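You operate a simulated robot arm through the tools that you are given. There is no shell and no other tool.

You run a simulated two-armed robot. Do the job below in one go: nothing can be reset, and whatever is moved stays where it is left.

Task
Give the pink cup one shot of soup and snap on the pink lid.
Fine: slide back to the middle, cup back in its spot in the holder, no spill. Set down upright: what you pick out.

The check looks at the end state, three seconds after you hand in, the way a careful person would. Anything else that was tipped, shoved, dropped, spilled or broken makes it a failure. Lids that push on must go on centred and level and be pressed home; caps that screw on are set level and turned clockwise until they are tight.

Robot
Two 6-joint arms with fingered hands on one trunk that stands fixed in place. Base frame: the origin is at the foot of the trunk, x ahead of it, y to its left, z up. Readings come in mm, degrees, newtons and seconds.
The left shoulder is at [20, 157, 829], the right one opposite. With the tool pointing down near the work surface each hand reaches from about 280 to 820 mm from the base axis, measured 20 degrees to its own side. Payload 4.1 kg a hand.
Tool frame (each hand has its own): the origin (TCP) lies between the finger pads and is the grasp point; the fingertips stand 33 mm ahead of it; z points along the fingers, y is the line along which they close. The gripper opens to 112 mm; its body begins 39 mm behind the TCP. The gripper is a hand of 4 fingers: y runs from the thumb to the fingers, the wrist lies at [-16, -118, -200] in the tool frame.
Orientation is that of the tool frame in the base frame, as [roll, pitch, yaw] about the fixed x, y, z axes, in that order (R = Rz(yaw) Ry(pitch) Rx(roll)). With the fingers straight down and the wrist toward the robot, the tool's x, y and z point along [0, 1, 0], [1, 0, 0] and [0, 0, -1] of the base frame.

Tools
- The arms move only by the tool nudge_tool. It takes "left_plan", "right_plan" or both (then of equal length, played together; a hand with none holds still); each is a list of rows, each a list of 6 numbers: the shift along the tool's x, y, z in units of 25 mm (1.0 is 25 mm), then the turn, a rotation vector about the tool's x, y, z in units of 6 degrees (1.0 is 6 degrees). In form: [[dx, dy, dz, rx, ry, rz], ...]. A call has 1 to 20 rows; each row shifts and turns the commanded pose from where the row before left it, along the tool's axes as they then stand. A call with a number of a shift or a turn outside -1 to 1 is refused whole. A row lasts 0.2 s, in which the tool goes at most 50 mm and 8.6 degrees; a call with a longer step from one row to the next is refused whole. Where a pose cannot be reached the arm comes as near as it can. A force on the tool above 40 N (or 10 N above the force at the start of the call, whichever is more), or a blocked arm, ends the call early, and 0.2 s more pass. In this call time passes only in rows, and 0.2 s behind the last. The reply holds the time, the measured pose of the TCP, the force on the tool along the base axes, the opening and the grip force, in the units named above and with some noise, with the torque about the TCP (base axes, N m) and any sound that the robot's microphone picked up, and new pictures: "pictures" is both (left out), scene, wrist or none (wrist: the cameras of the hands that moved).
- Cameras (640 x 400 px; columns grow to the right, rows downward): "scene" is now at [53.6, -32.9, 1465.9]; the picture's right is [-0.35, -0.94, 0.00], its down [-0.51, 0.19, -0.84] and it looks along [0.79, -0.29, -0.54] (base axes); focal length 326 px, centre (320, 200). "left" rides on the left gripper at [-66, -89, -130] in its tool frame; the picture's right is [-0.79, -0.29, 0.54], its down [0.55, -0.71, 0.44] and it looks along [0.26, 0.64, 0.72] (tool axes); focal length 247 px, centre (320, 200). "right" rides on the right gripper at [66, -89, -130] in its tool frame; the picture's right is [-0.79, 0.29, -0.54], its down [-0.55, -0.71, 0.44] and it looks along [-0.26, 0.64, 0.72] (tool axes); focal length 247 px, centre (320, 200).
- set_fingers(index, middle, ring, thumb_bend, thumb_turn, hand): sets how far each is bent, from 0 (flat) to 1 (curled in); at 0.3 the hand is open as for a grip, at 0.7 the pads meet at the TCP. One left out holds its place. A second passes; each finger stops where it meets its share of the squeeze, and holds until it gets a number again. It is the only way to open and close the hand. It gives what a move gives, with no picture; readings hold the bend of each and the force on the fingers (four entries, about 0 where the hand has none), thumb and palm. thumb_turn goes from beside the hand (0) to across from the fingers (1), as for a grip.
- aim_head(pan, tilt): turns the head with the scene camera to pan (to the left, within 86 degrees either way) and tilt (down, from -29 to 69), counted from straight ahead of the robot. It gives what a move gives, and a new picture of the scene camera.
- measure_at(camera, pixels): for up to 12 pixels [column, row] of the newest picture of that camera ("zoom" is the newest enlarged one), the place [x, y, z] in the base frame of the surface seen there, good to about 3 mm. No time passes.
- inspect(camera, box): a new picture of the part [left, top, right, bottom] of that camera's present view, enlarged. No time passes.
- close_job(): hands the job in; it is judged then, once.

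Leave the grippers open and the arms clear of the work at the hand-in unless told otherwise.

The tools are called after ">>>" by a JSON object that holds its "api" and its "payload". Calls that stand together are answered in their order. nudge_tool: Moves the arms, as the interface text tells. Its arguments: {"type":"object","properties":{"left_plan":{"type":"array"},"right_plan":{"type":"array"},"pictures":{"type":"string","enum":["both","scene","wrist","none"]}},"required":[]} The other tools are called the same way: set_fingers (index, middle, ring, thumb_bend, thumb_turn, hand) moves the fingers one by one; aim_head (pan, tilt) turns the head that bears the scene camera; measure_at (camera, pixels) gives the place of the surface under pixels of a picture; inspect (camera, box) takes an enlarged picture of a part of a camera's view; close_job () hands the job in.

At the start:

```text
time_s: 0.0
left_tcp_pos: [321.4, -6.3, 1240.7]
left_orientation: [-180.0, 0.0, 68.3]
left_force: [0.1, 0.1, 0.7]
left_ft_torque: [0.0, 0.01, -0.03]
left_grip_width: 111.6
left_finger_force: 0.0
left_shape: jaw
left_bend: [0.3, 0.3, 0.3, 0.3, 0.98]
left_finger forces: [0.0, 0.0, 0.0, 0.0, 0.0, 0.0]
right_tcp_pos: [306.4, -347.6, 1307.6]
right_orientation: [-179.9, 0.0, 68.4]
right_force: [-0.5, 0.3, 0.6]
right_ft_torque: [-0.01, -0.01, -0.01]
right_grip_width: 111.5
right_finger_force: 0.0
right_shape: jaw
right_bend: [0.3, 0.3, 0.3, 0.3, 0.98]
right_finger forces: [0.0, 0.0, 0.0, 0.0, 0.1, 0.1]
head pan, tilt (commanded): [-20.5, 33.0]
```

scene: 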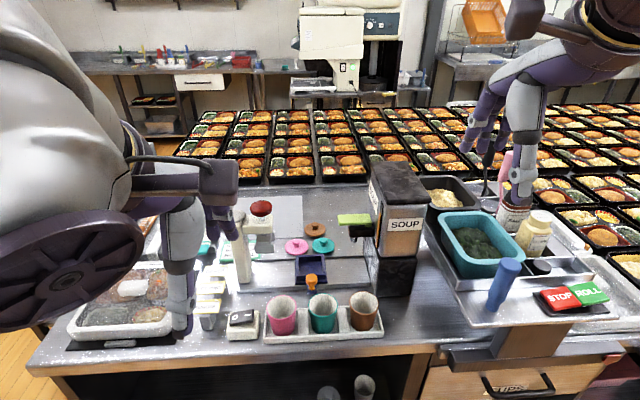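
right: 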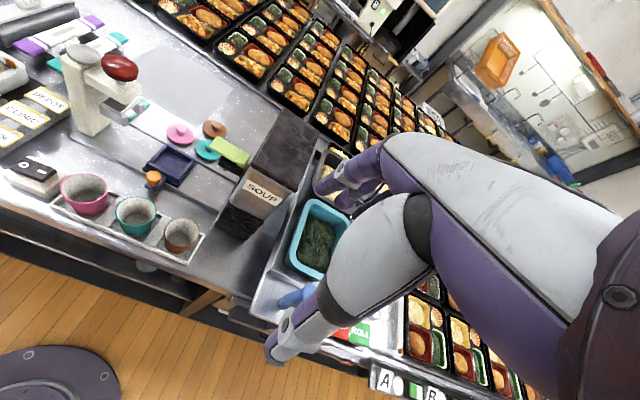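
left: 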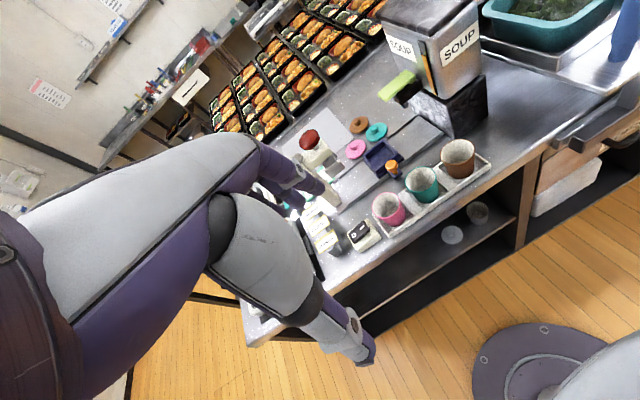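

I see the pink, teal and brown cups in a holder near (281-363, 310), the lids near (296-325, 230-245), a slide with a blue tray and an orange knob (311, 270-282), a soup dispenser with a green lever (355, 218), and a press with a red knob (261, 208). I'll zoom in before moving anything.

>>> {"api": "inspect", "payload": {"camera": "scene", "box": [190, 170, 450, 350]}}

>>> {"api": "inspect", "payload": {"camera": "left", "box": [270, 0, 510, 260]}}

>>> {"api": "inspect", "payload": {"camera": "right", "box": [0, 20, 320, 260]}}

```text
2.22 times, centred on (320, 260) of scene
```

zoom: 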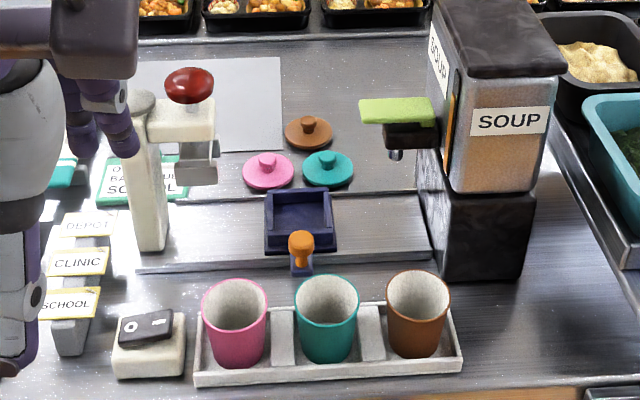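

```text
1.54 times, centred on (390, 130) of left
```

zoom: 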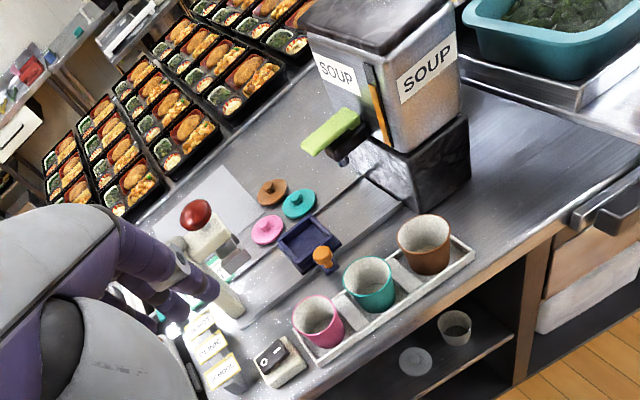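

```text
1.67 times, centred on (160, 140) of right
```

zoom: 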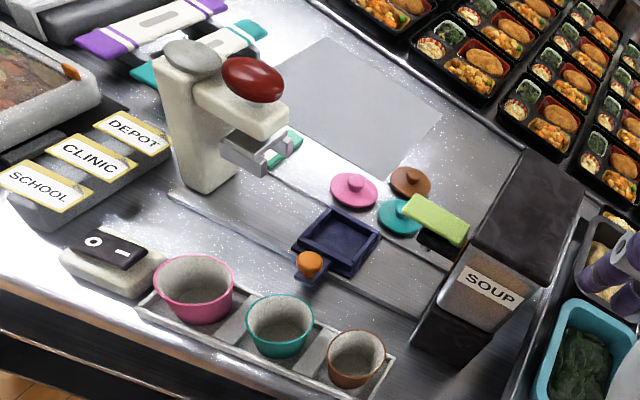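

I'll take closer views of the dispenser, the press, the switch box and the slide.

>>> {"api": "inspect", "payload": {"camera": "scene", "box": [215, 275, 315, 345]}}

>>> {"api": "inspect", "payload": {"camera": "scene", "box": [325, 155, 435, 300]}}

>>> {"api": "inspect", "payload": {"camera": "scene", "box": [220, 190, 345, 290]}}

>>> {"api": "measure_at", "payload": {"camera": "scene", "pixels": [[281, 298], [281, 325], [323, 298], [363, 296], [311, 265], [311, 278], [355, 218], [262, 208], [296, 246], [296, 238], [400, 225], [395, 270]]}}

```text
5.71 times, centred on (265, 310) of scene
```

zoom: 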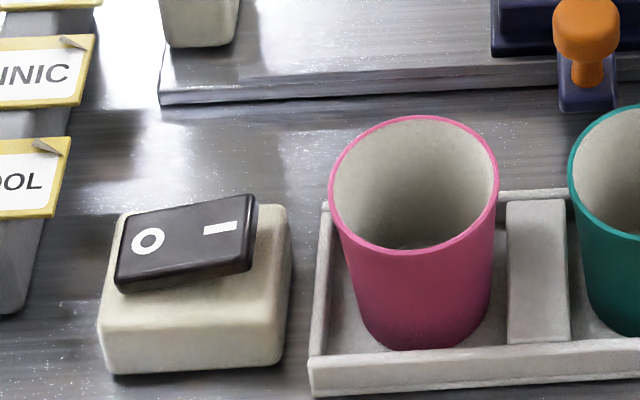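

```text
2.76 times, centred on (380, 228) of scene
```

zoom: 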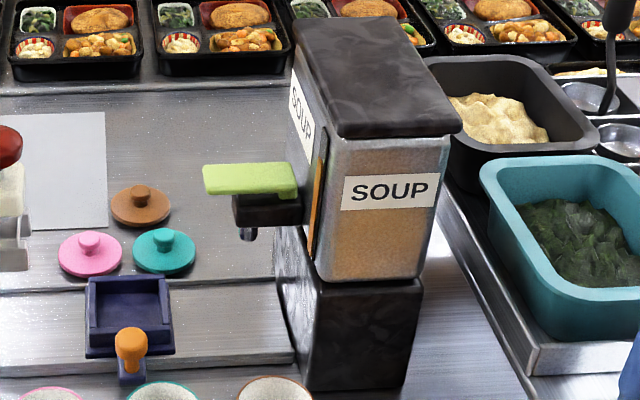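

```text
4.00 times, centred on (282, 240) of scene
```

zoom: 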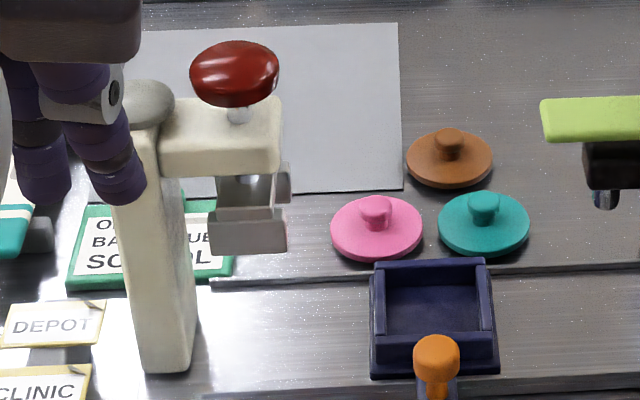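

```text
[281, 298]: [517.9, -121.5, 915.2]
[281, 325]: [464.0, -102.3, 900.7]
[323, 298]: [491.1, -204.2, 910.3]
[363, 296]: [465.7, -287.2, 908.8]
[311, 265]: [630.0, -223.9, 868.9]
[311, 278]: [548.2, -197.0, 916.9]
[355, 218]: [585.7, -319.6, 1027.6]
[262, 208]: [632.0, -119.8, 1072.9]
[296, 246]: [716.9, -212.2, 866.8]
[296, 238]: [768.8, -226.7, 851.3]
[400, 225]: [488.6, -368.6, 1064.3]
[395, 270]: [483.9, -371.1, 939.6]
```

I'll zoom on the cups and slide and measure from the enlarged view.

>>> {"api": "inspect", "payload": {"camera": "scene", "box": [255, 265, 395, 350]}}

```text
4.57 times, centred on (325, 308) of scene
```

zoom: 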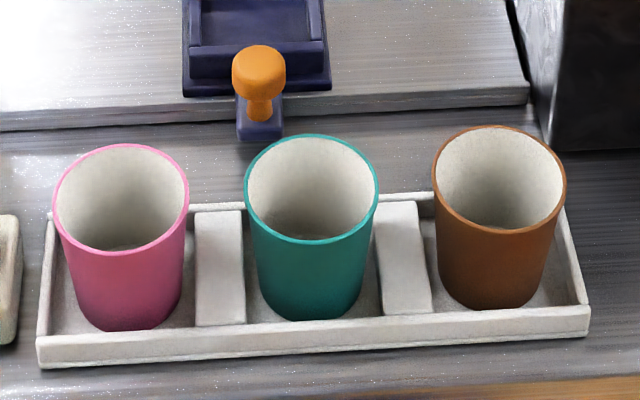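

>>> {"api": "measure_at", "payload": {"camera": "zoom", "pixels": [[54, 205], [187, 195], [120, 145], [121, 254], [311, 135], [313, 242], [126, 328], [313, 318], [220, 300], [49, 214], [585, 300], [320, 380]]}}

>>> {"api": "measure_at", "payload": {"camera": "zoom", "pixels": [[258, 52], [258, 85], [260, 112], [262, 130], [250, 68], [190, 90], [326, 82], [60, 125], [60, 60], [500, 70], [190, 340], [400, 170]]}}

>>> {"api": "aim_head", "payload": {"pan": -20.5, "tilt": 42}}

```text
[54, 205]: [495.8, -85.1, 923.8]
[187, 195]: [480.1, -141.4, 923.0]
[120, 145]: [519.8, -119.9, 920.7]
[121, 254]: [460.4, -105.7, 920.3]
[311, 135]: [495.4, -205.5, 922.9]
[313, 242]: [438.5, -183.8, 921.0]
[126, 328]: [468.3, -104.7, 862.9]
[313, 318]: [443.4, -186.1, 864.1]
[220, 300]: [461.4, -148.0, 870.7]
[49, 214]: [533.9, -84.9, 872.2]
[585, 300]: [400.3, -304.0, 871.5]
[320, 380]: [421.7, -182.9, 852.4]
```

```text
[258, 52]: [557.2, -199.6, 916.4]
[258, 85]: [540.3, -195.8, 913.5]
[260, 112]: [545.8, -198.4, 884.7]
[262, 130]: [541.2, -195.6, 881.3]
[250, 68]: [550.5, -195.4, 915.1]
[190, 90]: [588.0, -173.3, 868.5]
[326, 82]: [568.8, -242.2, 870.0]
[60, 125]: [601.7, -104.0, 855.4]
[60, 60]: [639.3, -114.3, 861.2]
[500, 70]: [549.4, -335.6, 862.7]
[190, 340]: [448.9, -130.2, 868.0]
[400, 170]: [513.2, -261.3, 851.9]
```

```text
time_s: 0.7
left_tcp_pos: [321.8, -5.5, 1241.3]
left_orientation: [-180.0, 0.1, 68.3]
left_force: [1.1, 0.4, -1.1]
left_ft_torque: [0.0, 0.05, -0.02]
left_grip_width: 111.6
left_finger_force: 0.1
left_shape: jaw
left_bend: [0.3, 0.3, 0.3, 0.3, 0.98]
left_finger forces: [0.0, 0.0, 0.1, 0.0, 0.1, 0.1]
right_tcp_pos: [307.0, -348.0, 1306.4]
right_orientation: [-179.9, -0.1, 68.4]
right_force: [0.4, 0.4, -0.3]
right_ft_torque: [-0.02, 0.03, -0.02]
right_grip_width: 111.7
right_finger_force: 0.0
right_shape: jaw
right_bend: [0.3, 0.3, 0.3, 0.3, 0.98]
right_finger forces: [0.1, 0.1, 0.0, 0.0, 0.0, 0.1]
head pan, tilt (commanded): [-20.5, 42.0]
```

scene: 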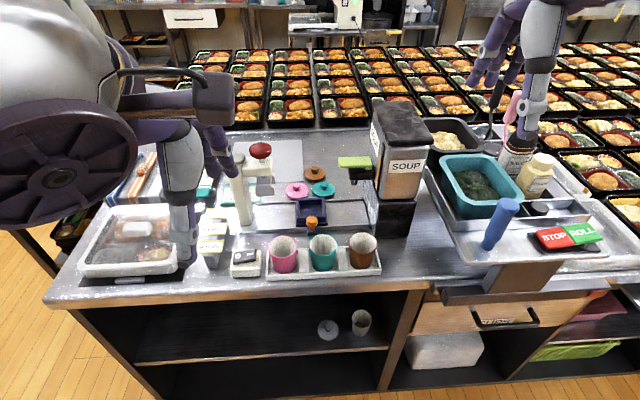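

The table top is about z 852, the cup rims are about z 921, and the pink cup is centred near (489, -113). The station is turned about -15.5°. Next I'll zoom on the tray, lids, press and dispenser.

>>> {"api": "inspect", "payload": {"camera": "scene", "box": [270, 155, 350, 235]}}

>>> {"api": "measure_at", "payload": {"camera": "zoom", "pixels": [[320, 200], [320, 100], [200, 200], [450, 200], [320, 300], [200, 300], [450, 300], [320, 350], [100, 250], [500, 250], [320, 50], [320, 380]]}}

```text
5.00 times, centred on (310, 195) of scene
```

zoom: 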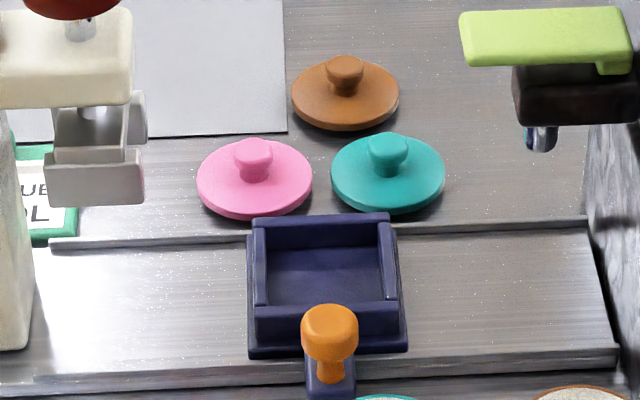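

```text
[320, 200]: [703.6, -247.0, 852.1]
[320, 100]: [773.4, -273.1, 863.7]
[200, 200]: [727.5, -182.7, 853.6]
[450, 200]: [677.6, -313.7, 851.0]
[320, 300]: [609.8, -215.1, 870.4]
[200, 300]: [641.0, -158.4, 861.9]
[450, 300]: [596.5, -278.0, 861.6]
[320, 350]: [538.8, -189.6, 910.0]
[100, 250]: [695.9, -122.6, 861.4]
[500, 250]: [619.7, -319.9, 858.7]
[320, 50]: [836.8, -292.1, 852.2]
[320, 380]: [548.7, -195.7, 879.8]
```

I'll measure the tray, lids, nozzle, lever and press on this same zoom.

>>> {"api": "measure_at", "payload": {"camera": "zoom", "pixels": [[260, 220], [384, 217], [325, 260], [325, 285], [262, 310], [392, 308], [325, 312], [260, 260], [388, 260], [250, 350], [402, 348], [320, 217]]}}

>>> {"api": "measure_at", "payload": {"camera": "zoom", "pixels": [[254, 146], [254, 155], [254, 178], [200, 180], [309, 180], [255, 208], [255, 215], [230, 145], [388, 138], [344, 60], [220, 195], [285, 197]]}}

>>> {"api": "measure_at", "payload": {"camera": "zoom", "pixels": [[540, 30], [470, 30], [475, 55], [600, 30], [540, 140], [545, 150], [570, 100], [520, 110], [625, 20], [475, 18], [545, 128], [620, 15]]}}

>>> {"api": "measure_at", "payload": {"camera": "zoom", "pixels": [[70, 5], [60, 60], [60, 90], [95, 180], [55, 180], [140, 180], [95, 160], [85, 130], [140, 110], [80, 30], [15, 200], [20, 340]]}}

```text
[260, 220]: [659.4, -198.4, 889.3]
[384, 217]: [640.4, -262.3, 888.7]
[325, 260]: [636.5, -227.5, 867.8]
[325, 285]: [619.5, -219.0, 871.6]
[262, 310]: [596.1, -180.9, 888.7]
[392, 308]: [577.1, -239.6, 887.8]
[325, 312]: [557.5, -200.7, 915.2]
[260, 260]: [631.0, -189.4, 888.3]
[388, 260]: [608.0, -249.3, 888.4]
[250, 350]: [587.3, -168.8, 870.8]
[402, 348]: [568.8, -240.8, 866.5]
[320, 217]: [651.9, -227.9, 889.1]
```

```text
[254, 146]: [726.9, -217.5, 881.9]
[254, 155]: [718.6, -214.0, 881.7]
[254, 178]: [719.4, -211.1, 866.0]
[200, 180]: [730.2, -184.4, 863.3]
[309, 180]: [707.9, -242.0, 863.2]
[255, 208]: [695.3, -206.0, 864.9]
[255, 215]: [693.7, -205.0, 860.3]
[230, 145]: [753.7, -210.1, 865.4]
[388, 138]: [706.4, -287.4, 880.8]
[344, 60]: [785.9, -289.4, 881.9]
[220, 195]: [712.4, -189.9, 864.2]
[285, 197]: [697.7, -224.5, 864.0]
```

```text
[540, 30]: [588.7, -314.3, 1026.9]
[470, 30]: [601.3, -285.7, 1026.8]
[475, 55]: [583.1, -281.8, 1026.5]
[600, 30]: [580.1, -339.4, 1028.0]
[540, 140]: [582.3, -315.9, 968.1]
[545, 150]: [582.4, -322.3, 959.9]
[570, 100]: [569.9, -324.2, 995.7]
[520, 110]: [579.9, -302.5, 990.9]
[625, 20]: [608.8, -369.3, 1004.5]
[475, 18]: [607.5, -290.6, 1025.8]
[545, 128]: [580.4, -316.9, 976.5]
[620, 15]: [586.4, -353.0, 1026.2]
```

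```text
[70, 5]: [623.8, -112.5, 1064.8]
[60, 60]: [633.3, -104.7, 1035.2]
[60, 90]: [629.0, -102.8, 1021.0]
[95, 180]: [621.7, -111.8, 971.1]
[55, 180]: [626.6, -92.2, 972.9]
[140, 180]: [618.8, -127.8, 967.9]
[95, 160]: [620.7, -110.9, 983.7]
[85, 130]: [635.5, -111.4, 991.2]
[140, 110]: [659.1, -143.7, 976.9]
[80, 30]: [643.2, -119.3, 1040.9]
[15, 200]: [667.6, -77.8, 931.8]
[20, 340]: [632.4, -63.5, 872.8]
```

Station frame, where s runs to the station's right and t runs away from me:

| Item | Position |
|---|---|
| Pink cup | s≈-22, t≈502 |
| Tray | s≈47, t≈655 |
| Nozzle | s≈151 |
| Press | s≈-58 |

The rocker switch reads O (off). I'll leave it alone unless the dispenser needs it. First I'll swing the left arm away to the left so it doesn't block the work.

>>> {"api": "nudge_tool", "payload": {"left_plan": [[1, 0, 0, 0, 0, 0], [1, 0, 0, 0, 0, 0], [1, 0, 0, 0, 0, 0], [1, 0, 0, 0, 0, 0], [1, 0, 0, 0, 0, 0], [1, 0, 0, 0, 0, 0], [1, 0, 0, 0, 0, 0], [1, 0, 0, 0, 0, 0], [1, 0, 0, 0, 0, 0], [1, 0, 0, 0, 0, 0]], "pictures": "both"}}

```text
time_s: 2.9
left_tcp_pos: [413.0, 226.0, 1242.6]
left_orientation: [-180.0, 0.0, 68.4]
left_force: [-0.5, -0.3, -0.6]
left_ft_torque: [0.0, -0.02, -0.03]
left_grip_width: 111.8
left_finger_force: 0.0
left_shape: jaw
left_bend: [0.3, 0.3, 0.3, 0.3, 0.98]
left_finger forces: [0.0, 0.0, 0.1, 0.1, 0.0, 0.0]
right_tcp_pos: [306.5, -348.4, 1305.9]
right_orientation: [180.0, 0.0, 68.3]
right_force: [-0.5, -0.5, -0.6]
right_ft_torque: [0.04, -0.01, -0.02]
right_grip_width: 111.4
right_finger_force: 0.2
right_shape: jaw
right_bend: [0.3, 0.3, 0.3, 0.3, 0.98]
right_finger forces: [0.0, 0.0, 0.0, 0.1, 0.1, 0.0]
head pan, tilt (commanded): [-20.5, 42.0]
```

scene: 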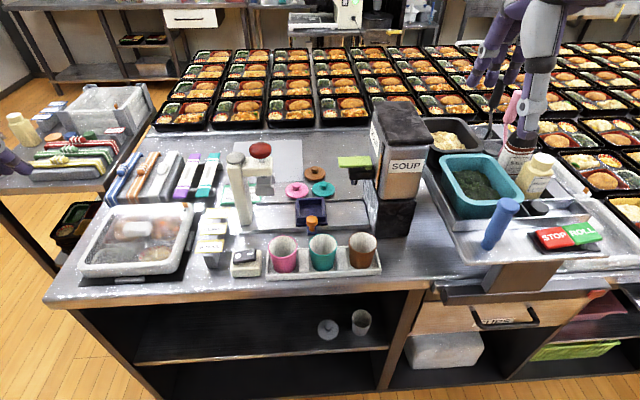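
left: 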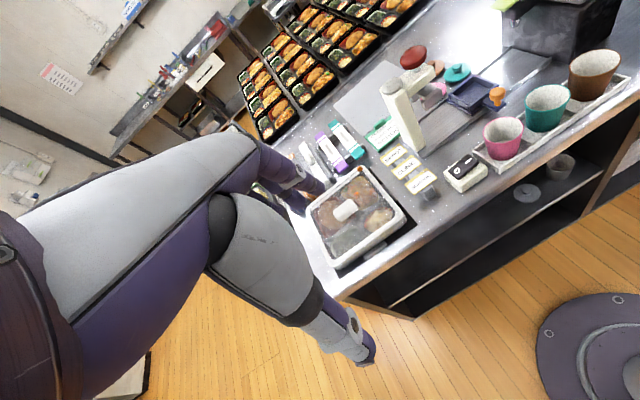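

The view is now clear. I'll zoom on the press, tray and switch again.

>>> {"api": "inspect", "payload": {"camera": "scene", "box": [195, 130, 345, 240]}}

>>> {"api": "inspect", "payload": {"camera": "left", "box": [370, 30, 640, 200]}}

```text
3.64 times, centred on (270, 185) of scene
```

zoom: 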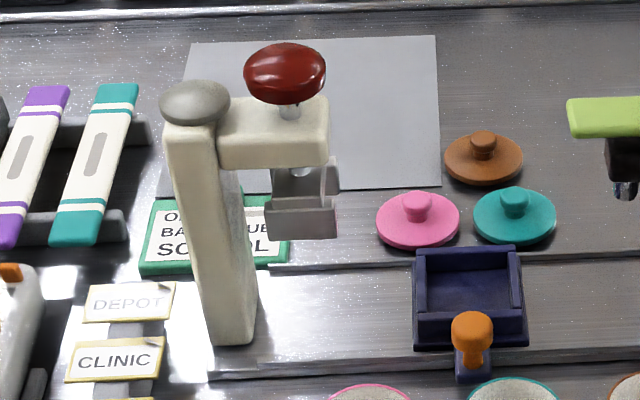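

```text
2.35 times, centred on (505, 115) of left
```

zoom: 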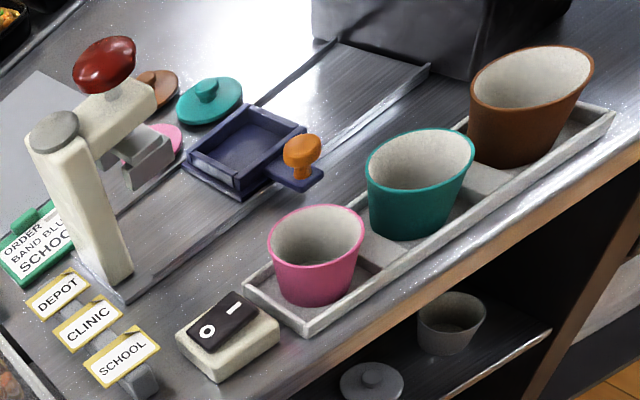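

The right hand is at (306, -348, 1306), yaw 68°. I'll turn it to yaw ≈104° so the thumb will miss the slide's orange knob later, then bring it above the pink cup at z≈1050.

>>> {"api": "nudge_tool", "payload": {"right_plan": [[0, 0, 0, 0, 0, -1], [0, 0, 0, 0, 0, -1], [0, 0, 0, 0, 0, -1], [0, 0, 0, 0, 0, -1], [0, 0, 0, 0, 0, -1], [0, 0, 0, 0, 0, -1], [0.664, 0.856, 0.931, 0, 0, 0], [0.664, 0.856, 0.931, 0, 0, 0], [0.664, 0.856, 0.931, 0, 0, 0], [0.664, 0.856, 0.931, 0, 0, 0], [0.664, 0.856, 0.931, 0, 0, 0], [0.664, 0.856, 0.931, 0, 0, 0], [0.664, 0.856, 0.931, 0, 0, 0], [0.664, 0.856, 0.931, 0, 0, 0], [0.664, 0.856, 0.931, 0, 0, 0], [0.664, 0.856, 0.931, 0, 0, 0], [0.664, 0.856, 0.931, 0, 0, 0]], "pictures": "both"}}

```text
time_s: 6.5
left_tcp_pos: [411.8, 225.9, 1242.1]
left_orientation: [180.0, 0.0, 68.4]
left_force: [-1.0, -0.2, -1.1]
left_ft_torque: [0.02, -0.02, 0.01]
left_grip_width: 111.6
left_finger_force: 0.0
left_shape: jaw
left_bend: [0.3, 0.3, 0.3, 0.3, 0.98]
left_finger forces: [0.1, 0.1, 0.1, 0.1, 0.0, 0.1]
right_tcp_pos: [489.6, -112.9, 1051.1]
right_orientation: [180.0, 0.0, 104.3]
right_force: [0.7, -0.8, 0.0]
right_ft_torque: [0.01, -0.02, 0.0]
right_grip_width: 111.8
right_finger_force: 0.0
right_shape: jaw
right_bend: [0.3, 0.3, 0.3, 0.3, 0.98]
right_finger forces: [0.0, 0.0, 0.0, 0.1, 0.0, 0.0]
head pan, tilt (commanded): [-20.5, 42.0]
```

scene: 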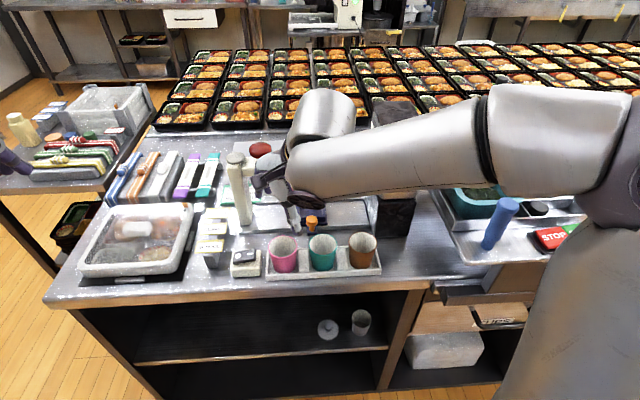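
right: 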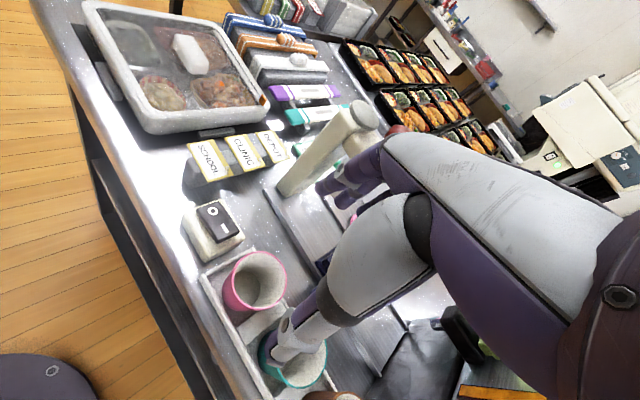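

The hand is above the pink cup area. I'll zoom in to see its shape and clearances.

>>> {"api": "inspect", "payload": {"camera": "scene", "box": [220, 120, 400, 290]}}

>>> {"api": "inspect", "payload": {"camera": "right", "box": [180, 100, 480, 400]}}

>>> {"api": "measure_at", "payload": {"camera": "scene", "pixels": [[330, 120], [400, 160], [460, 130], [550, 120], [270, 185], [292, 220], [283, 250], [400, 110], [385, 120], [300, 190]]}}

```text
2.35 times, centred on (310, 205) of scene
```

zoom: 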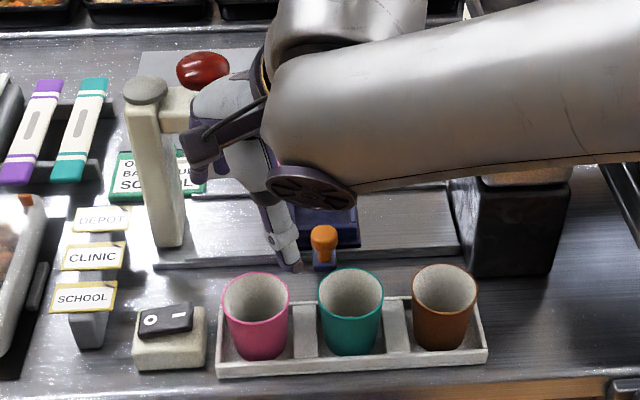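

```text
1.33 times, centred on (330, 250) of right
```

zoom: 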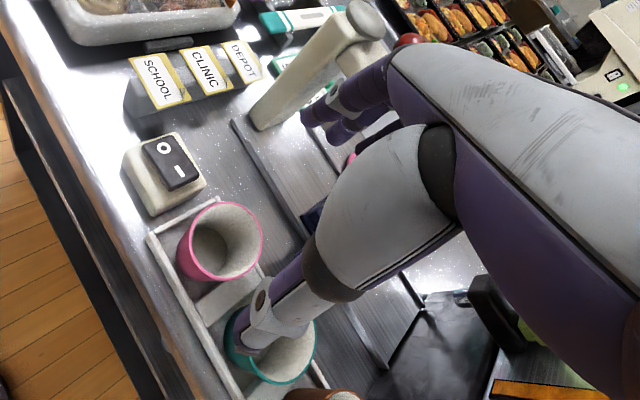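

```text
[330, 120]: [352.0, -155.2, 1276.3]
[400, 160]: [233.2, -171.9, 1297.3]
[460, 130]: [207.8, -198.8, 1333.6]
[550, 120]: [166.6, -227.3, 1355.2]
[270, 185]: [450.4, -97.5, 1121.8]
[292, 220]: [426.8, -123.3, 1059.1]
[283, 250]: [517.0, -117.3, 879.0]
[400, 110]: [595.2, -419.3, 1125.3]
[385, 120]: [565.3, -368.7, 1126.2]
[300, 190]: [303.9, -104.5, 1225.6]
```

The forearm is well clear of everything. I'll lower to z≈960, with the fingertips just above rim height, and check the centring.

>>> {"api": "nudge_tool", "payload": {"right_plan": [[0, 0, 0.91, 0, 0, 0], [0, 0, 0.91, 0, 0, 0], [0, 0, 0.91, 0, 0, 0], [0, 0, 0.91, 0, 0, 0]], "pictures": "both"}}

>>> {"api": "inspect", "payload": {"camera": "right", "box": [180, 100, 480, 400]}}

>>> {"api": "inspect", "payload": {"camera": "scene", "box": [220, 160, 360, 290]}}

```text
time_s: 7.5
left_tcp_pos: [412.6, 225.1, 1242.8]
left_orientation: [179.9, 0.0, 68.3]
left_force: [0.0, 0.3, 0.6]
left_ft_torque: [-0.01, -0.02, -0.02]
left_grip_width: 111.4
left_finger_force: 0.0
left_shape: jaw
left_bend: [0.3, 0.3, 0.3, 0.3, 0.98]
left_finger forces: [0.0, 0.1, 0.0, 0.0, 0.1, 0.1]
right_tcp_pos: [488.5, -112.0, 960.2]
right_orientation: [-179.9, 0.1, 104.3]
right_force: [-0.4, 0.2, 0.5]
right_ft_torque: [0.0, -0.07, -0.02]
right_grip_width: 111.8
right_finger_force: 0.0
right_shape: jaw
right_bend: [0.3, 0.3, 0.3, 0.3, 0.98]
right_finger forces: [0.0, 0.0, 0.0, 0.0, 0.0, 0.1]
head pan, tilt (commanded): [-20.5, 42.0]
```

scene: 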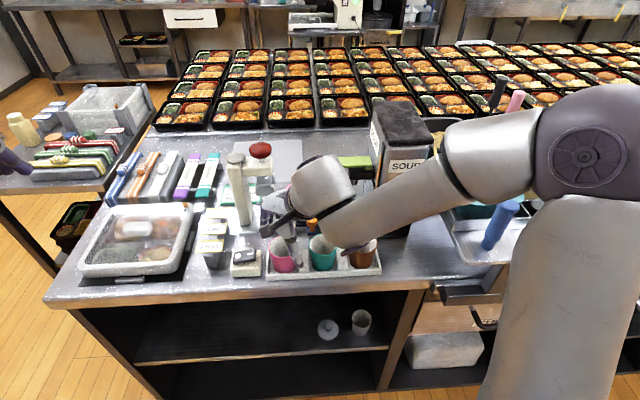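
right: 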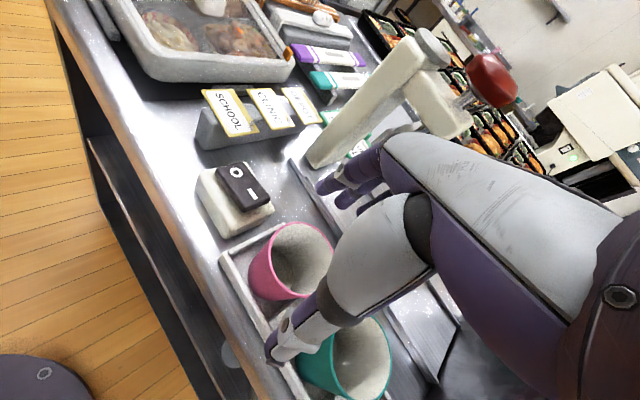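

```text
1.33 times, centred on (330, 250) of right
```

zoom: 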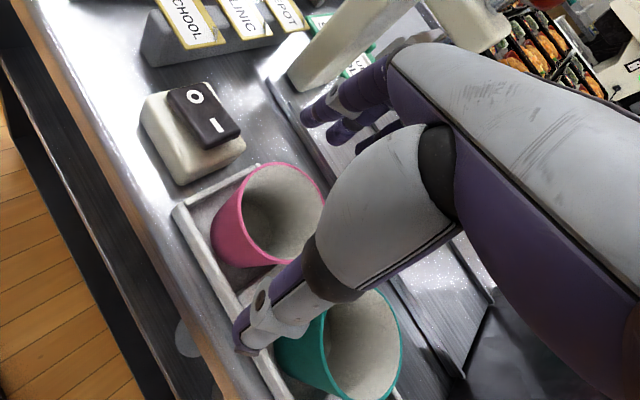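

```text
3.08 times, centred on (290, 225) of scene
```

zoom: 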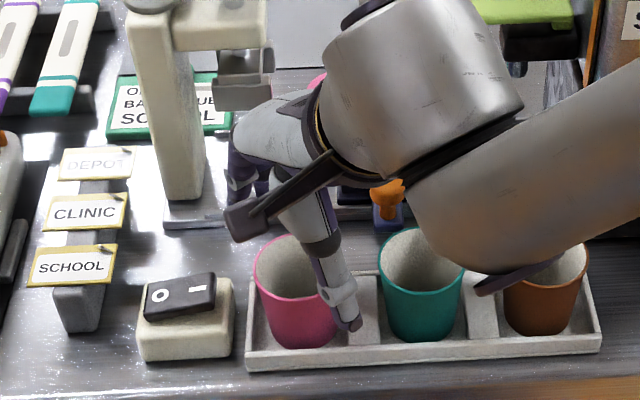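

I'll measure where the thumb tip and joint are.

>>> {"api": "measure_at", "payload": {"camera": "zoom", "pixels": [[353, 322], [342, 290], [325, 250], [290, 215], [480, 285], [545, 262], [240, 190], [270, 185]]}}

>>> {"api": "measure_at", "payload": {"camera": "right", "pixels": [[272, 358], [285, 330], [325, 190], [345, 200], [360, 160], [290, 225], [262, 290], [330, 250]]}}

```text
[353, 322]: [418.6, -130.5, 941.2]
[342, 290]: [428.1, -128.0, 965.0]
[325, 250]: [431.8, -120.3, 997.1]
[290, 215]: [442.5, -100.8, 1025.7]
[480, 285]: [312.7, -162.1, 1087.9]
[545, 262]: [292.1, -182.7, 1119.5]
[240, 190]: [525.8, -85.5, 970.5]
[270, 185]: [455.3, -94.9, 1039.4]
```

```text
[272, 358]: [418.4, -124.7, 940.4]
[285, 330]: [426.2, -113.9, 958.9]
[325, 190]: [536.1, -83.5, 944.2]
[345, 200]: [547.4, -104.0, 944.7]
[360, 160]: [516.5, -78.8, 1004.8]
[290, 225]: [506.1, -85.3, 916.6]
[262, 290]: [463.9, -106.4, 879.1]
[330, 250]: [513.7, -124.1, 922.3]
```

The thumb tip is at (418, -128) and the fingers at about (540, -90), so the grip straddles the cup centre (489, -113). I'll lower to z≈913, then close.

>>> {"api": "nudge_tool", "payload": {"right_plan": [[0.03, 0.02, 0.94, 0, 0, 0], [0, 0, 0.94, 0, 0, 0]], "pictures": "both"}}

>>> {"api": "inspect", "payload": {"camera": "scene", "box": [220, 180, 360, 290]}}

```text
time_s: 8.1
left_tcp_pos: [413.6, 226.1, 1242.6]
left_orientation: [180.0, 0.1, 68.3]
left_force: [-1.1, -0.3, -0.5]
left_ft_torque: [-0.01, 0.0, 0.02]
left_grip_width: 111.6
left_finger_force: 0.1
left_shape: jaw
left_bend: [0.3, 0.3, 0.3, 0.3, 0.98]
left_finger forces: [0.0, 0.0, 0.0, 0.0, 0.1, 0.1]
right_tcp_pos: [489.4, -111.4, 912.2]
right_orientation: [-179.9, 0.0, 104.3]
right_force: [0.6, 0.5, -0.4]
right_ft_torque: [-0.01, -0.02, -0.04]
right_grip_width: 111.7
right_finger_force: 0.0
right_shape: jaw
right_bend: [0.3, 0.3, 0.3, 0.3, 0.98]
right_finger forces: [0.0, 0.0, 0.0, 0.1, 0.0, 0.1]
head pan, tilt (commanded): [-20.5, 42.0]
```

scene: 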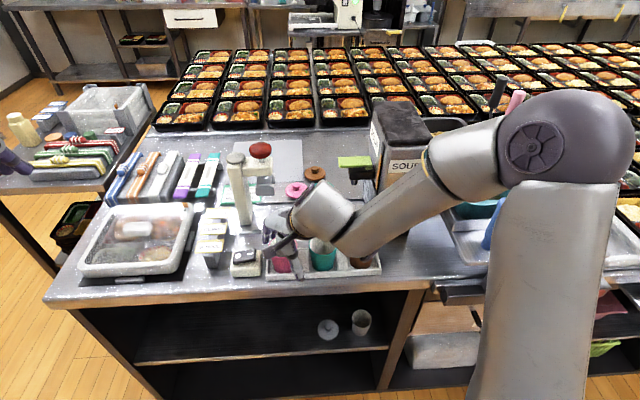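
right: 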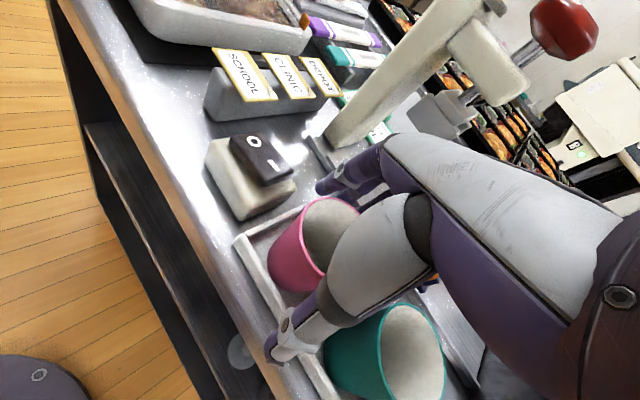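

```text
3.64 times, centred on (290, 235) of scene
```

zoom: 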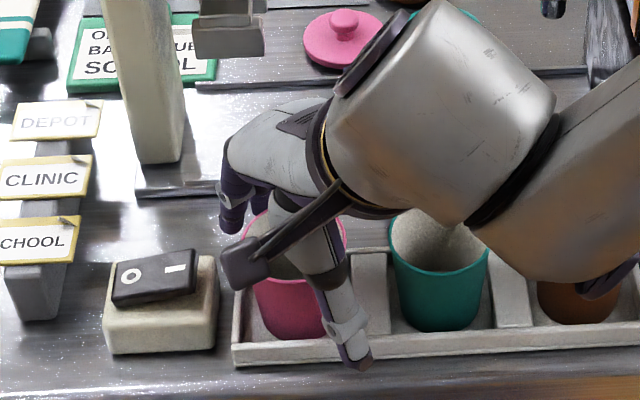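

The fingers are around the cup. I'll close in two stages, starting with a partial close.

>>> {"api": "set_fingers", "payload": {"hand": "right", "index": 0.45, "middle": 0.45, "ring": 0.45, "thumb_bend": 0.45}}

>>> {"api": "inspect", "payload": {"camera": "right", "box": [200, 100, 480, 400]}}

```text
time_s: 9.1
left_tcp_pos: [413.0, 225.9, 1241.8]
left_orientation: [180.0, 0.0, 68.3]
left_force: [0.3, -0.1, 0.4]
left_ft_torque: [0.0, -0.01, 0.02]
left_grip_width: 111.8
left_finger_force: 0.1
left_shape: jaw
left_bend: [0.3, 0.3, 0.3, 0.3, 0.98]
left_finger forces: [0.0, 0.0, 0.1, 0.0, 0.0, 0.0]
right_tcp_pos: [489.0, -111.4, 912.5]
right_orientation: [180.0, 0.0, 104.3]
right_force: [0.1, -0.3, -1.3]
right_ft_torque: [-0.01, -0.02, -0.04]
right_grip_width: 72.1
right_finger_force: 0.0
right_shape: fingers
right_bend: [0.45, 0.45, 0.45, 0.45, 0.98]
right_finger forces: [0.1, 0.0, 0.0, 0.0, 0.0, 0.1]
head pan, tilt (commanded): [-20.5, 42.0]
```

```text
1.33 times, centred on (340, 250) of right
```

zoom: 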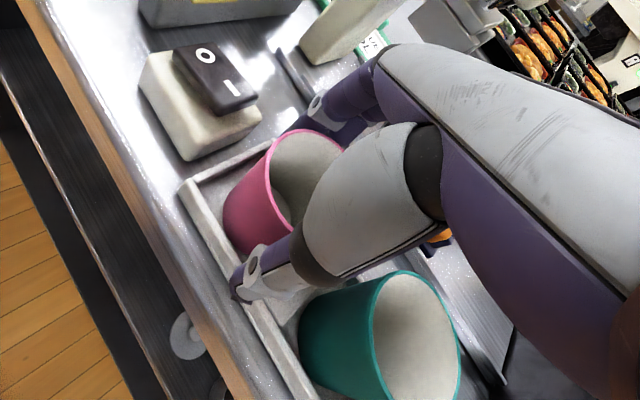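

No contact yet at 72 mm. I'll close on to squeeze the cup.

>>> {"api": "set_fingers", "payload": {"hand": "right", "index": 0.62, "middle": 0.62, "ring": 0.62, "thumb_bend": 0.62}}

>>> {"api": "inspect", "payload": {"camera": "right", "box": [200, 100, 480, 400]}}

>>> {"api": "inspect", "payload": {"camera": "scene", "box": [220, 180, 360, 290]}}

```text
time_s: 10.1
left_tcp_pos: [412.4, 226.6, 1242.4]
left_orientation: [-180.0, -0.1, 68.3]
left_force: [0.1, 0.2, 0.8]
left_ft_torque: [-0.02, -0.02, -0.01]
left_grip_width: 111.5
left_finger_force: 0.1
left_shape: jaw
left_bend: [0.3, 0.3, 0.3, 0.3, 0.98]
left_finger forces: [0.0, 0.1, 0.0, 0.0, 0.0, 0.0]
right_tcp_pos: [489.4, -110.9, 912.9]
right_orientation: [179.9, 0.0, 104.3]
right_force: [1.5, -0.5, 1.9]
right_ft_torque: [-0.02, -0.09, 0.04]
right_grip_width: 45.6
right_finger_force: 11.5
right_shape: fingers
right_bend: [0.55, 0.57, 0.62, 0.55, 0.97]
right_finger forces: [6.1, 5.8, 0.1, 0.0, 11.0, 0.1]
head pan, tilt (commanded): [-20.5, 42.0]
```

```text
1.33 times, centred on (340, 250) of right
```

zoom: 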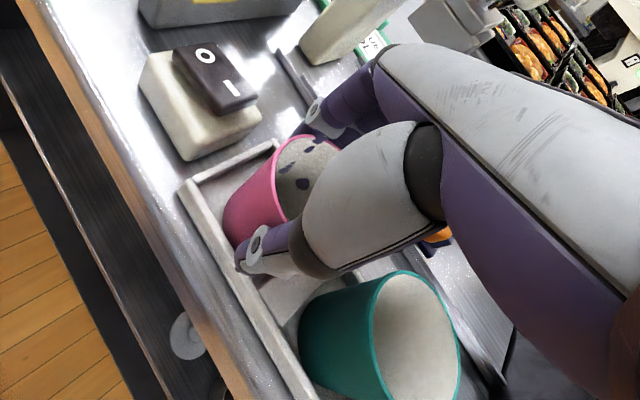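

```text
3.64 times, centred on (290, 235) of scene
```

zoom: 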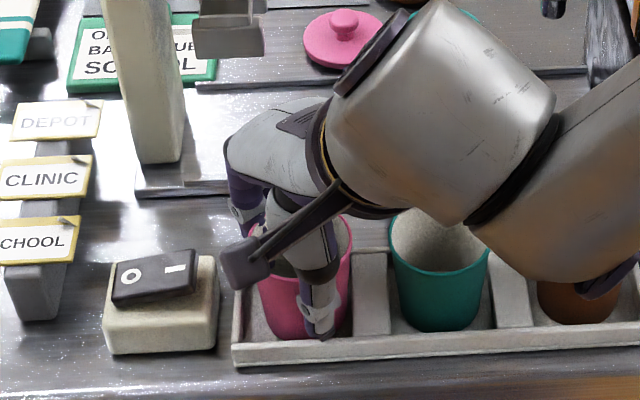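

Index, middle and thumb hold with about 11 N. I'll lift a little and check that the cup comes up level.

>>> {"api": "nudge_tool", "payload": {"right_plan": [[0, 0, -0.4, 0, 0, 0], [0, 0, -0.6, 0, 0, 0]], "pictures": "both"}}

>>> {"api": "inspect", "payload": {"camera": "right", "box": [200, 100, 480, 400]}}

>>> {"api": "inspect", "payload": {"camera": "scene", "box": [220, 180, 360, 290]}}

```text
time_s: 10.7
left_tcp_pos: [413.8, 225.3, 1242.5]
left_orientation: [180.0, 0.0, 68.4]
left_force: [0.4, 0.4, 0.0]
left_ft_torque: [0.03, 0.01, -0.02]
left_grip_width: 111.5
left_finger_force: 0.1
left_shape: jaw
left_bend: [0.3, 0.3, 0.3, 0.3, 0.98]
left_finger forces: [0.0, 0.1, 0.0, 0.0, 0.1, 0.0]
right_tcp_pos: [488.9, -111.5, 937.2]
right_orientation: [180.0, 0.1, 104.3]
right_force: [-0.1, 0.7, -0.3]
right_ft_torque: [0.03, -0.01, -0.02]
right_grip_width: 45.4
right_finger_force: 11.2
right_shape: fingers
right_bend: [0.55, 0.57, 0.62, 0.55, 0.97]
right_finger forces: [5.8, 5.5, 0.0, 0.0, 11.0, 0.0]
head pan, tilt (commanded): [-20.5, 42.0]
```

scene: 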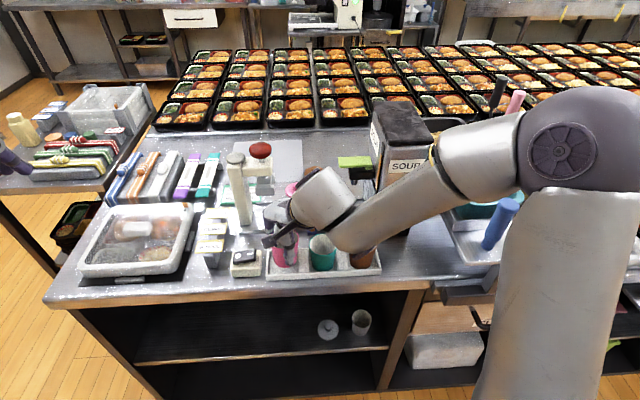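
right: 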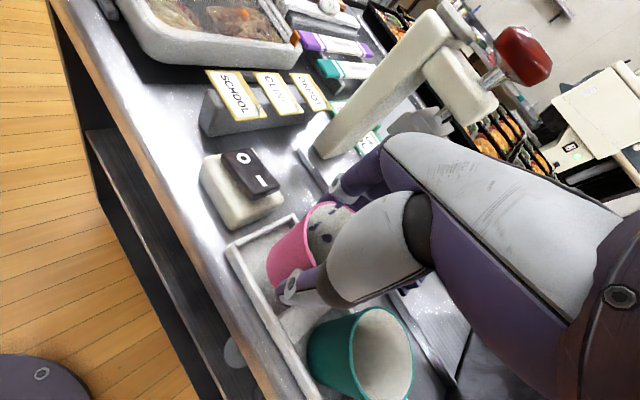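

```text
1.33 times, centred on (340, 250) of right
```

zoom: 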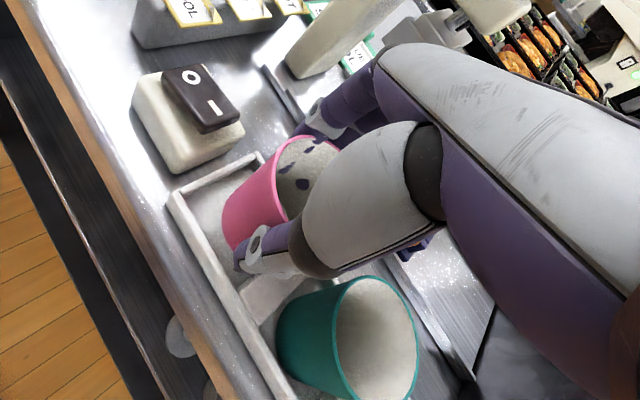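

```text
3.64 times, centred on (290, 235) of scene
```

zoom: 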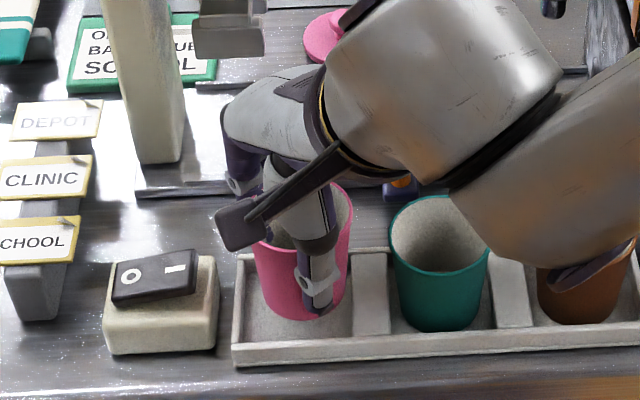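

The cup is up. I'll measure the rim and base to see its centre and level relative to the hand.

>>> {"api": "measure_at", "payload": {"camera": "zoom", "pixels": [[340, 184], [351, 205], [350, 215], [272, 240], [262, 250], [280, 317], [300, 320], [268, 300], [345, 260], [335, 190]]}}

>>> {"api": "measure_at", "payload": {"camera": "right", "pixels": [[305, 218], [320, 204], [340, 204], [310, 230], [313, 265], [270, 285], [285, 283], [317, 215]]}}

```text
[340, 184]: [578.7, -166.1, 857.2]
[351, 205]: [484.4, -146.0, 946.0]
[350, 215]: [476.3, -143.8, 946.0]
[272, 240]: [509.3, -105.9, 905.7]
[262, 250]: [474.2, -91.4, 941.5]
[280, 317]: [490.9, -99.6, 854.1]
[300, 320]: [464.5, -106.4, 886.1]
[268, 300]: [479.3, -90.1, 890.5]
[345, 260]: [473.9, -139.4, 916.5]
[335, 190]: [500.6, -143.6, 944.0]
```

```text
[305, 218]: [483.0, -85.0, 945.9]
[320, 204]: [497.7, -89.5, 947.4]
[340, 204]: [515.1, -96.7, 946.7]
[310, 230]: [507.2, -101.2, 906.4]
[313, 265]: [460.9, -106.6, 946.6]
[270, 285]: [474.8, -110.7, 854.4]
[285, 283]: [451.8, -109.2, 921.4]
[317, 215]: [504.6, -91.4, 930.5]
```

The cup hangs level, with its rim at z≈946.5 (9 mm above the TCP) and its centre near (489, -115.5). I'll raise it to clear the orange knob and carry it over the tray centre (619, -220).

>>> {"api": "nudge_tool", "payload": {"right_plan": [[0, 0, -0.71, 0, 0, 0], [0, 0, -0.71, 0, 0, 0], [0, 0, -0.71, 0, 0, 0], [-0.4, 0.3, 0, 0, 0, 0], [-0.8, 0.6, 0, 0, 0, 0], [-0.8, 0.6, 0, 0, 0, 0], [-0.8, 0.6, 0, 0, 0, 0], [-0.8, 0.6, 0, 0, 0, 0], [-0.8, 0.6, 0, 0, 0, 0], [-0.6, 0.5, 0, 0, 0, 0], [-0.32, 0.21, 0, 0, 0, 0]], "pictures": "both"}}

>>> {"api": "inspect", "payload": {"camera": "right", "box": [200, 100, 480, 400]}}

>>> {"api": "inspect", "payload": {"camera": "scene", "box": [250, 130, 390, 250]}}

```text
time_s: 13.1
left_tcp_pos: [412.8, 226.4, 1242.5]
left_orientation: [-180.0, -0.1, 68.4]
left_force: [0.9, 0.6, 0.5]
left_ft_torque: [0.08, 0.02, 0.02]
left_grip_width: 111.6
left_finger_force: 0.0
left_shape: jaw
left_bend: [0.3, 0.3, 0.3, 0.3, 0.98]
left_finger forces: [0.0, 0.0, 0.1, 0.0, 0.1, 0.1]
right_tcp_pos: [619.9, -216.1, 992.1]
right_orientation: [-180.0, -0.1, 104.4]
right_force: [0.7, -0.6, 0.6]
right_ft_torque: [0.01, 0.0, 0.03]
right_grip_width: 45.3
right_finger_force: 11.0
right_shape: fingers
right_bend: [0.55, 0.57, 0.62, 0.55, 0.97]
right_finger forces: [5.6, 5.3, 0.1, 0.1, 10.7, 0.0]
head pan, tilt (commanded): [-20.5, 42.0]
```

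scene: 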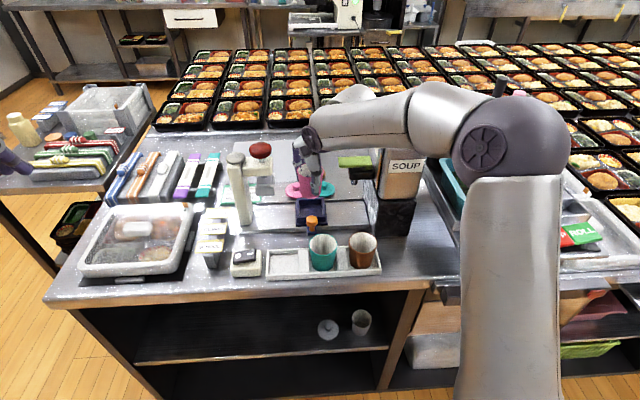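
right: 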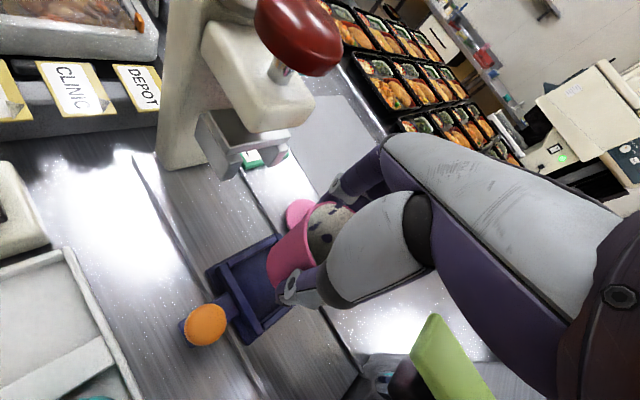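

```text
1.33 times, centred on (340, 250) of right
```

zoom: 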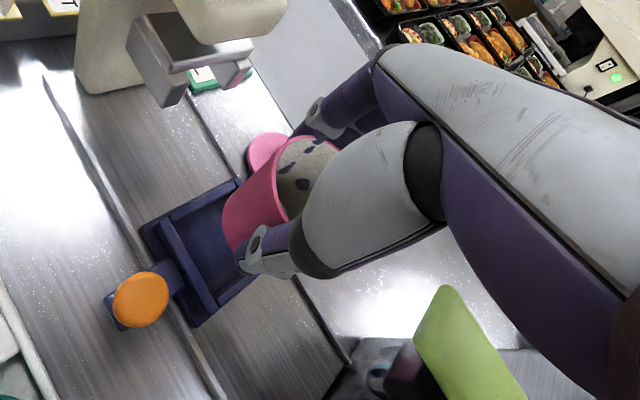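

```text
3.33 times, centred on (320, 190) of scene
```

zoom: 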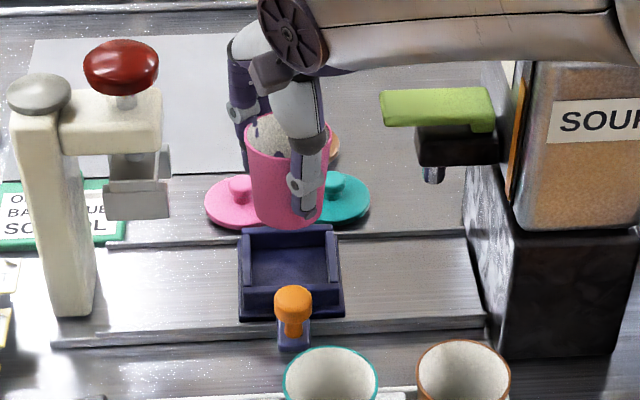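

I can see the tray and the held cup together. I'll measure both.

>>> {"api": "measure_at", "payload": {"camera": "zoom", "pixels": [[247, 262], [333, 258], [256, 262], [324, 258], [262, 291], [325, 291], [290, 231], [290, 270], [255, 235], [326, 232], [260, 282], [322, 280]]}}

>>> {"api": "measure_at", "payload": {"camera": "zoom", "pixels": [[246, 130], [330, 128], [255, 115], [250, 140], [275, 222], [262, 215], [310, 218], [260, 150], [328, 140], [285, 226]]}}

>>> {"api": "measure_at", "payload": {"camera": "right", "pixels": [[310, 215], [322, 203], [340, 205], [309, 250], [318, 264], [270, 280], [285, 290], [245, 265], [268, 238], [290, 310], [240, 305], [205, 322]]}}

```text
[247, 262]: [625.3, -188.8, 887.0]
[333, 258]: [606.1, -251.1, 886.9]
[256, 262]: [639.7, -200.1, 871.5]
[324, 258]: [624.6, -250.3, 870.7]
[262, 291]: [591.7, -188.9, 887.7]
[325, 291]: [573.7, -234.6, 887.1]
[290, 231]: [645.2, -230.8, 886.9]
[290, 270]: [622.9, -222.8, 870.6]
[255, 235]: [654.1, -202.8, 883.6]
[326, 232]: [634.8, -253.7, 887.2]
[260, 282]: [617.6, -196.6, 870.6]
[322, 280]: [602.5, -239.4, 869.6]
```

```text
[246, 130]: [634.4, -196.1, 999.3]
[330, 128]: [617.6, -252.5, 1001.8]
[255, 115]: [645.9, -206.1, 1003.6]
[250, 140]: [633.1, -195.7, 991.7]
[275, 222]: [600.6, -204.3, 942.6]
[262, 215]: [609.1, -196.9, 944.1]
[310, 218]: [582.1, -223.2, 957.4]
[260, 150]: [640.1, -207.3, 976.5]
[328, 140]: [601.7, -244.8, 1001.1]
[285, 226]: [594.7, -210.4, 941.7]
```

```text
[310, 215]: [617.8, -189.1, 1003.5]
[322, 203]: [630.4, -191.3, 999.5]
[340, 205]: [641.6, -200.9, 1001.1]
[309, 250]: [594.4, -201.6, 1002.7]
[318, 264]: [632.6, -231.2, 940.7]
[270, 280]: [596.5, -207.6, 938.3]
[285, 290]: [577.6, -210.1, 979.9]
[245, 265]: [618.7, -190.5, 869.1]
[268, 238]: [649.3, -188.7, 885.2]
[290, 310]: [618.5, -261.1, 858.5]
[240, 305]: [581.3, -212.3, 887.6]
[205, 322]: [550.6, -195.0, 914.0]
```

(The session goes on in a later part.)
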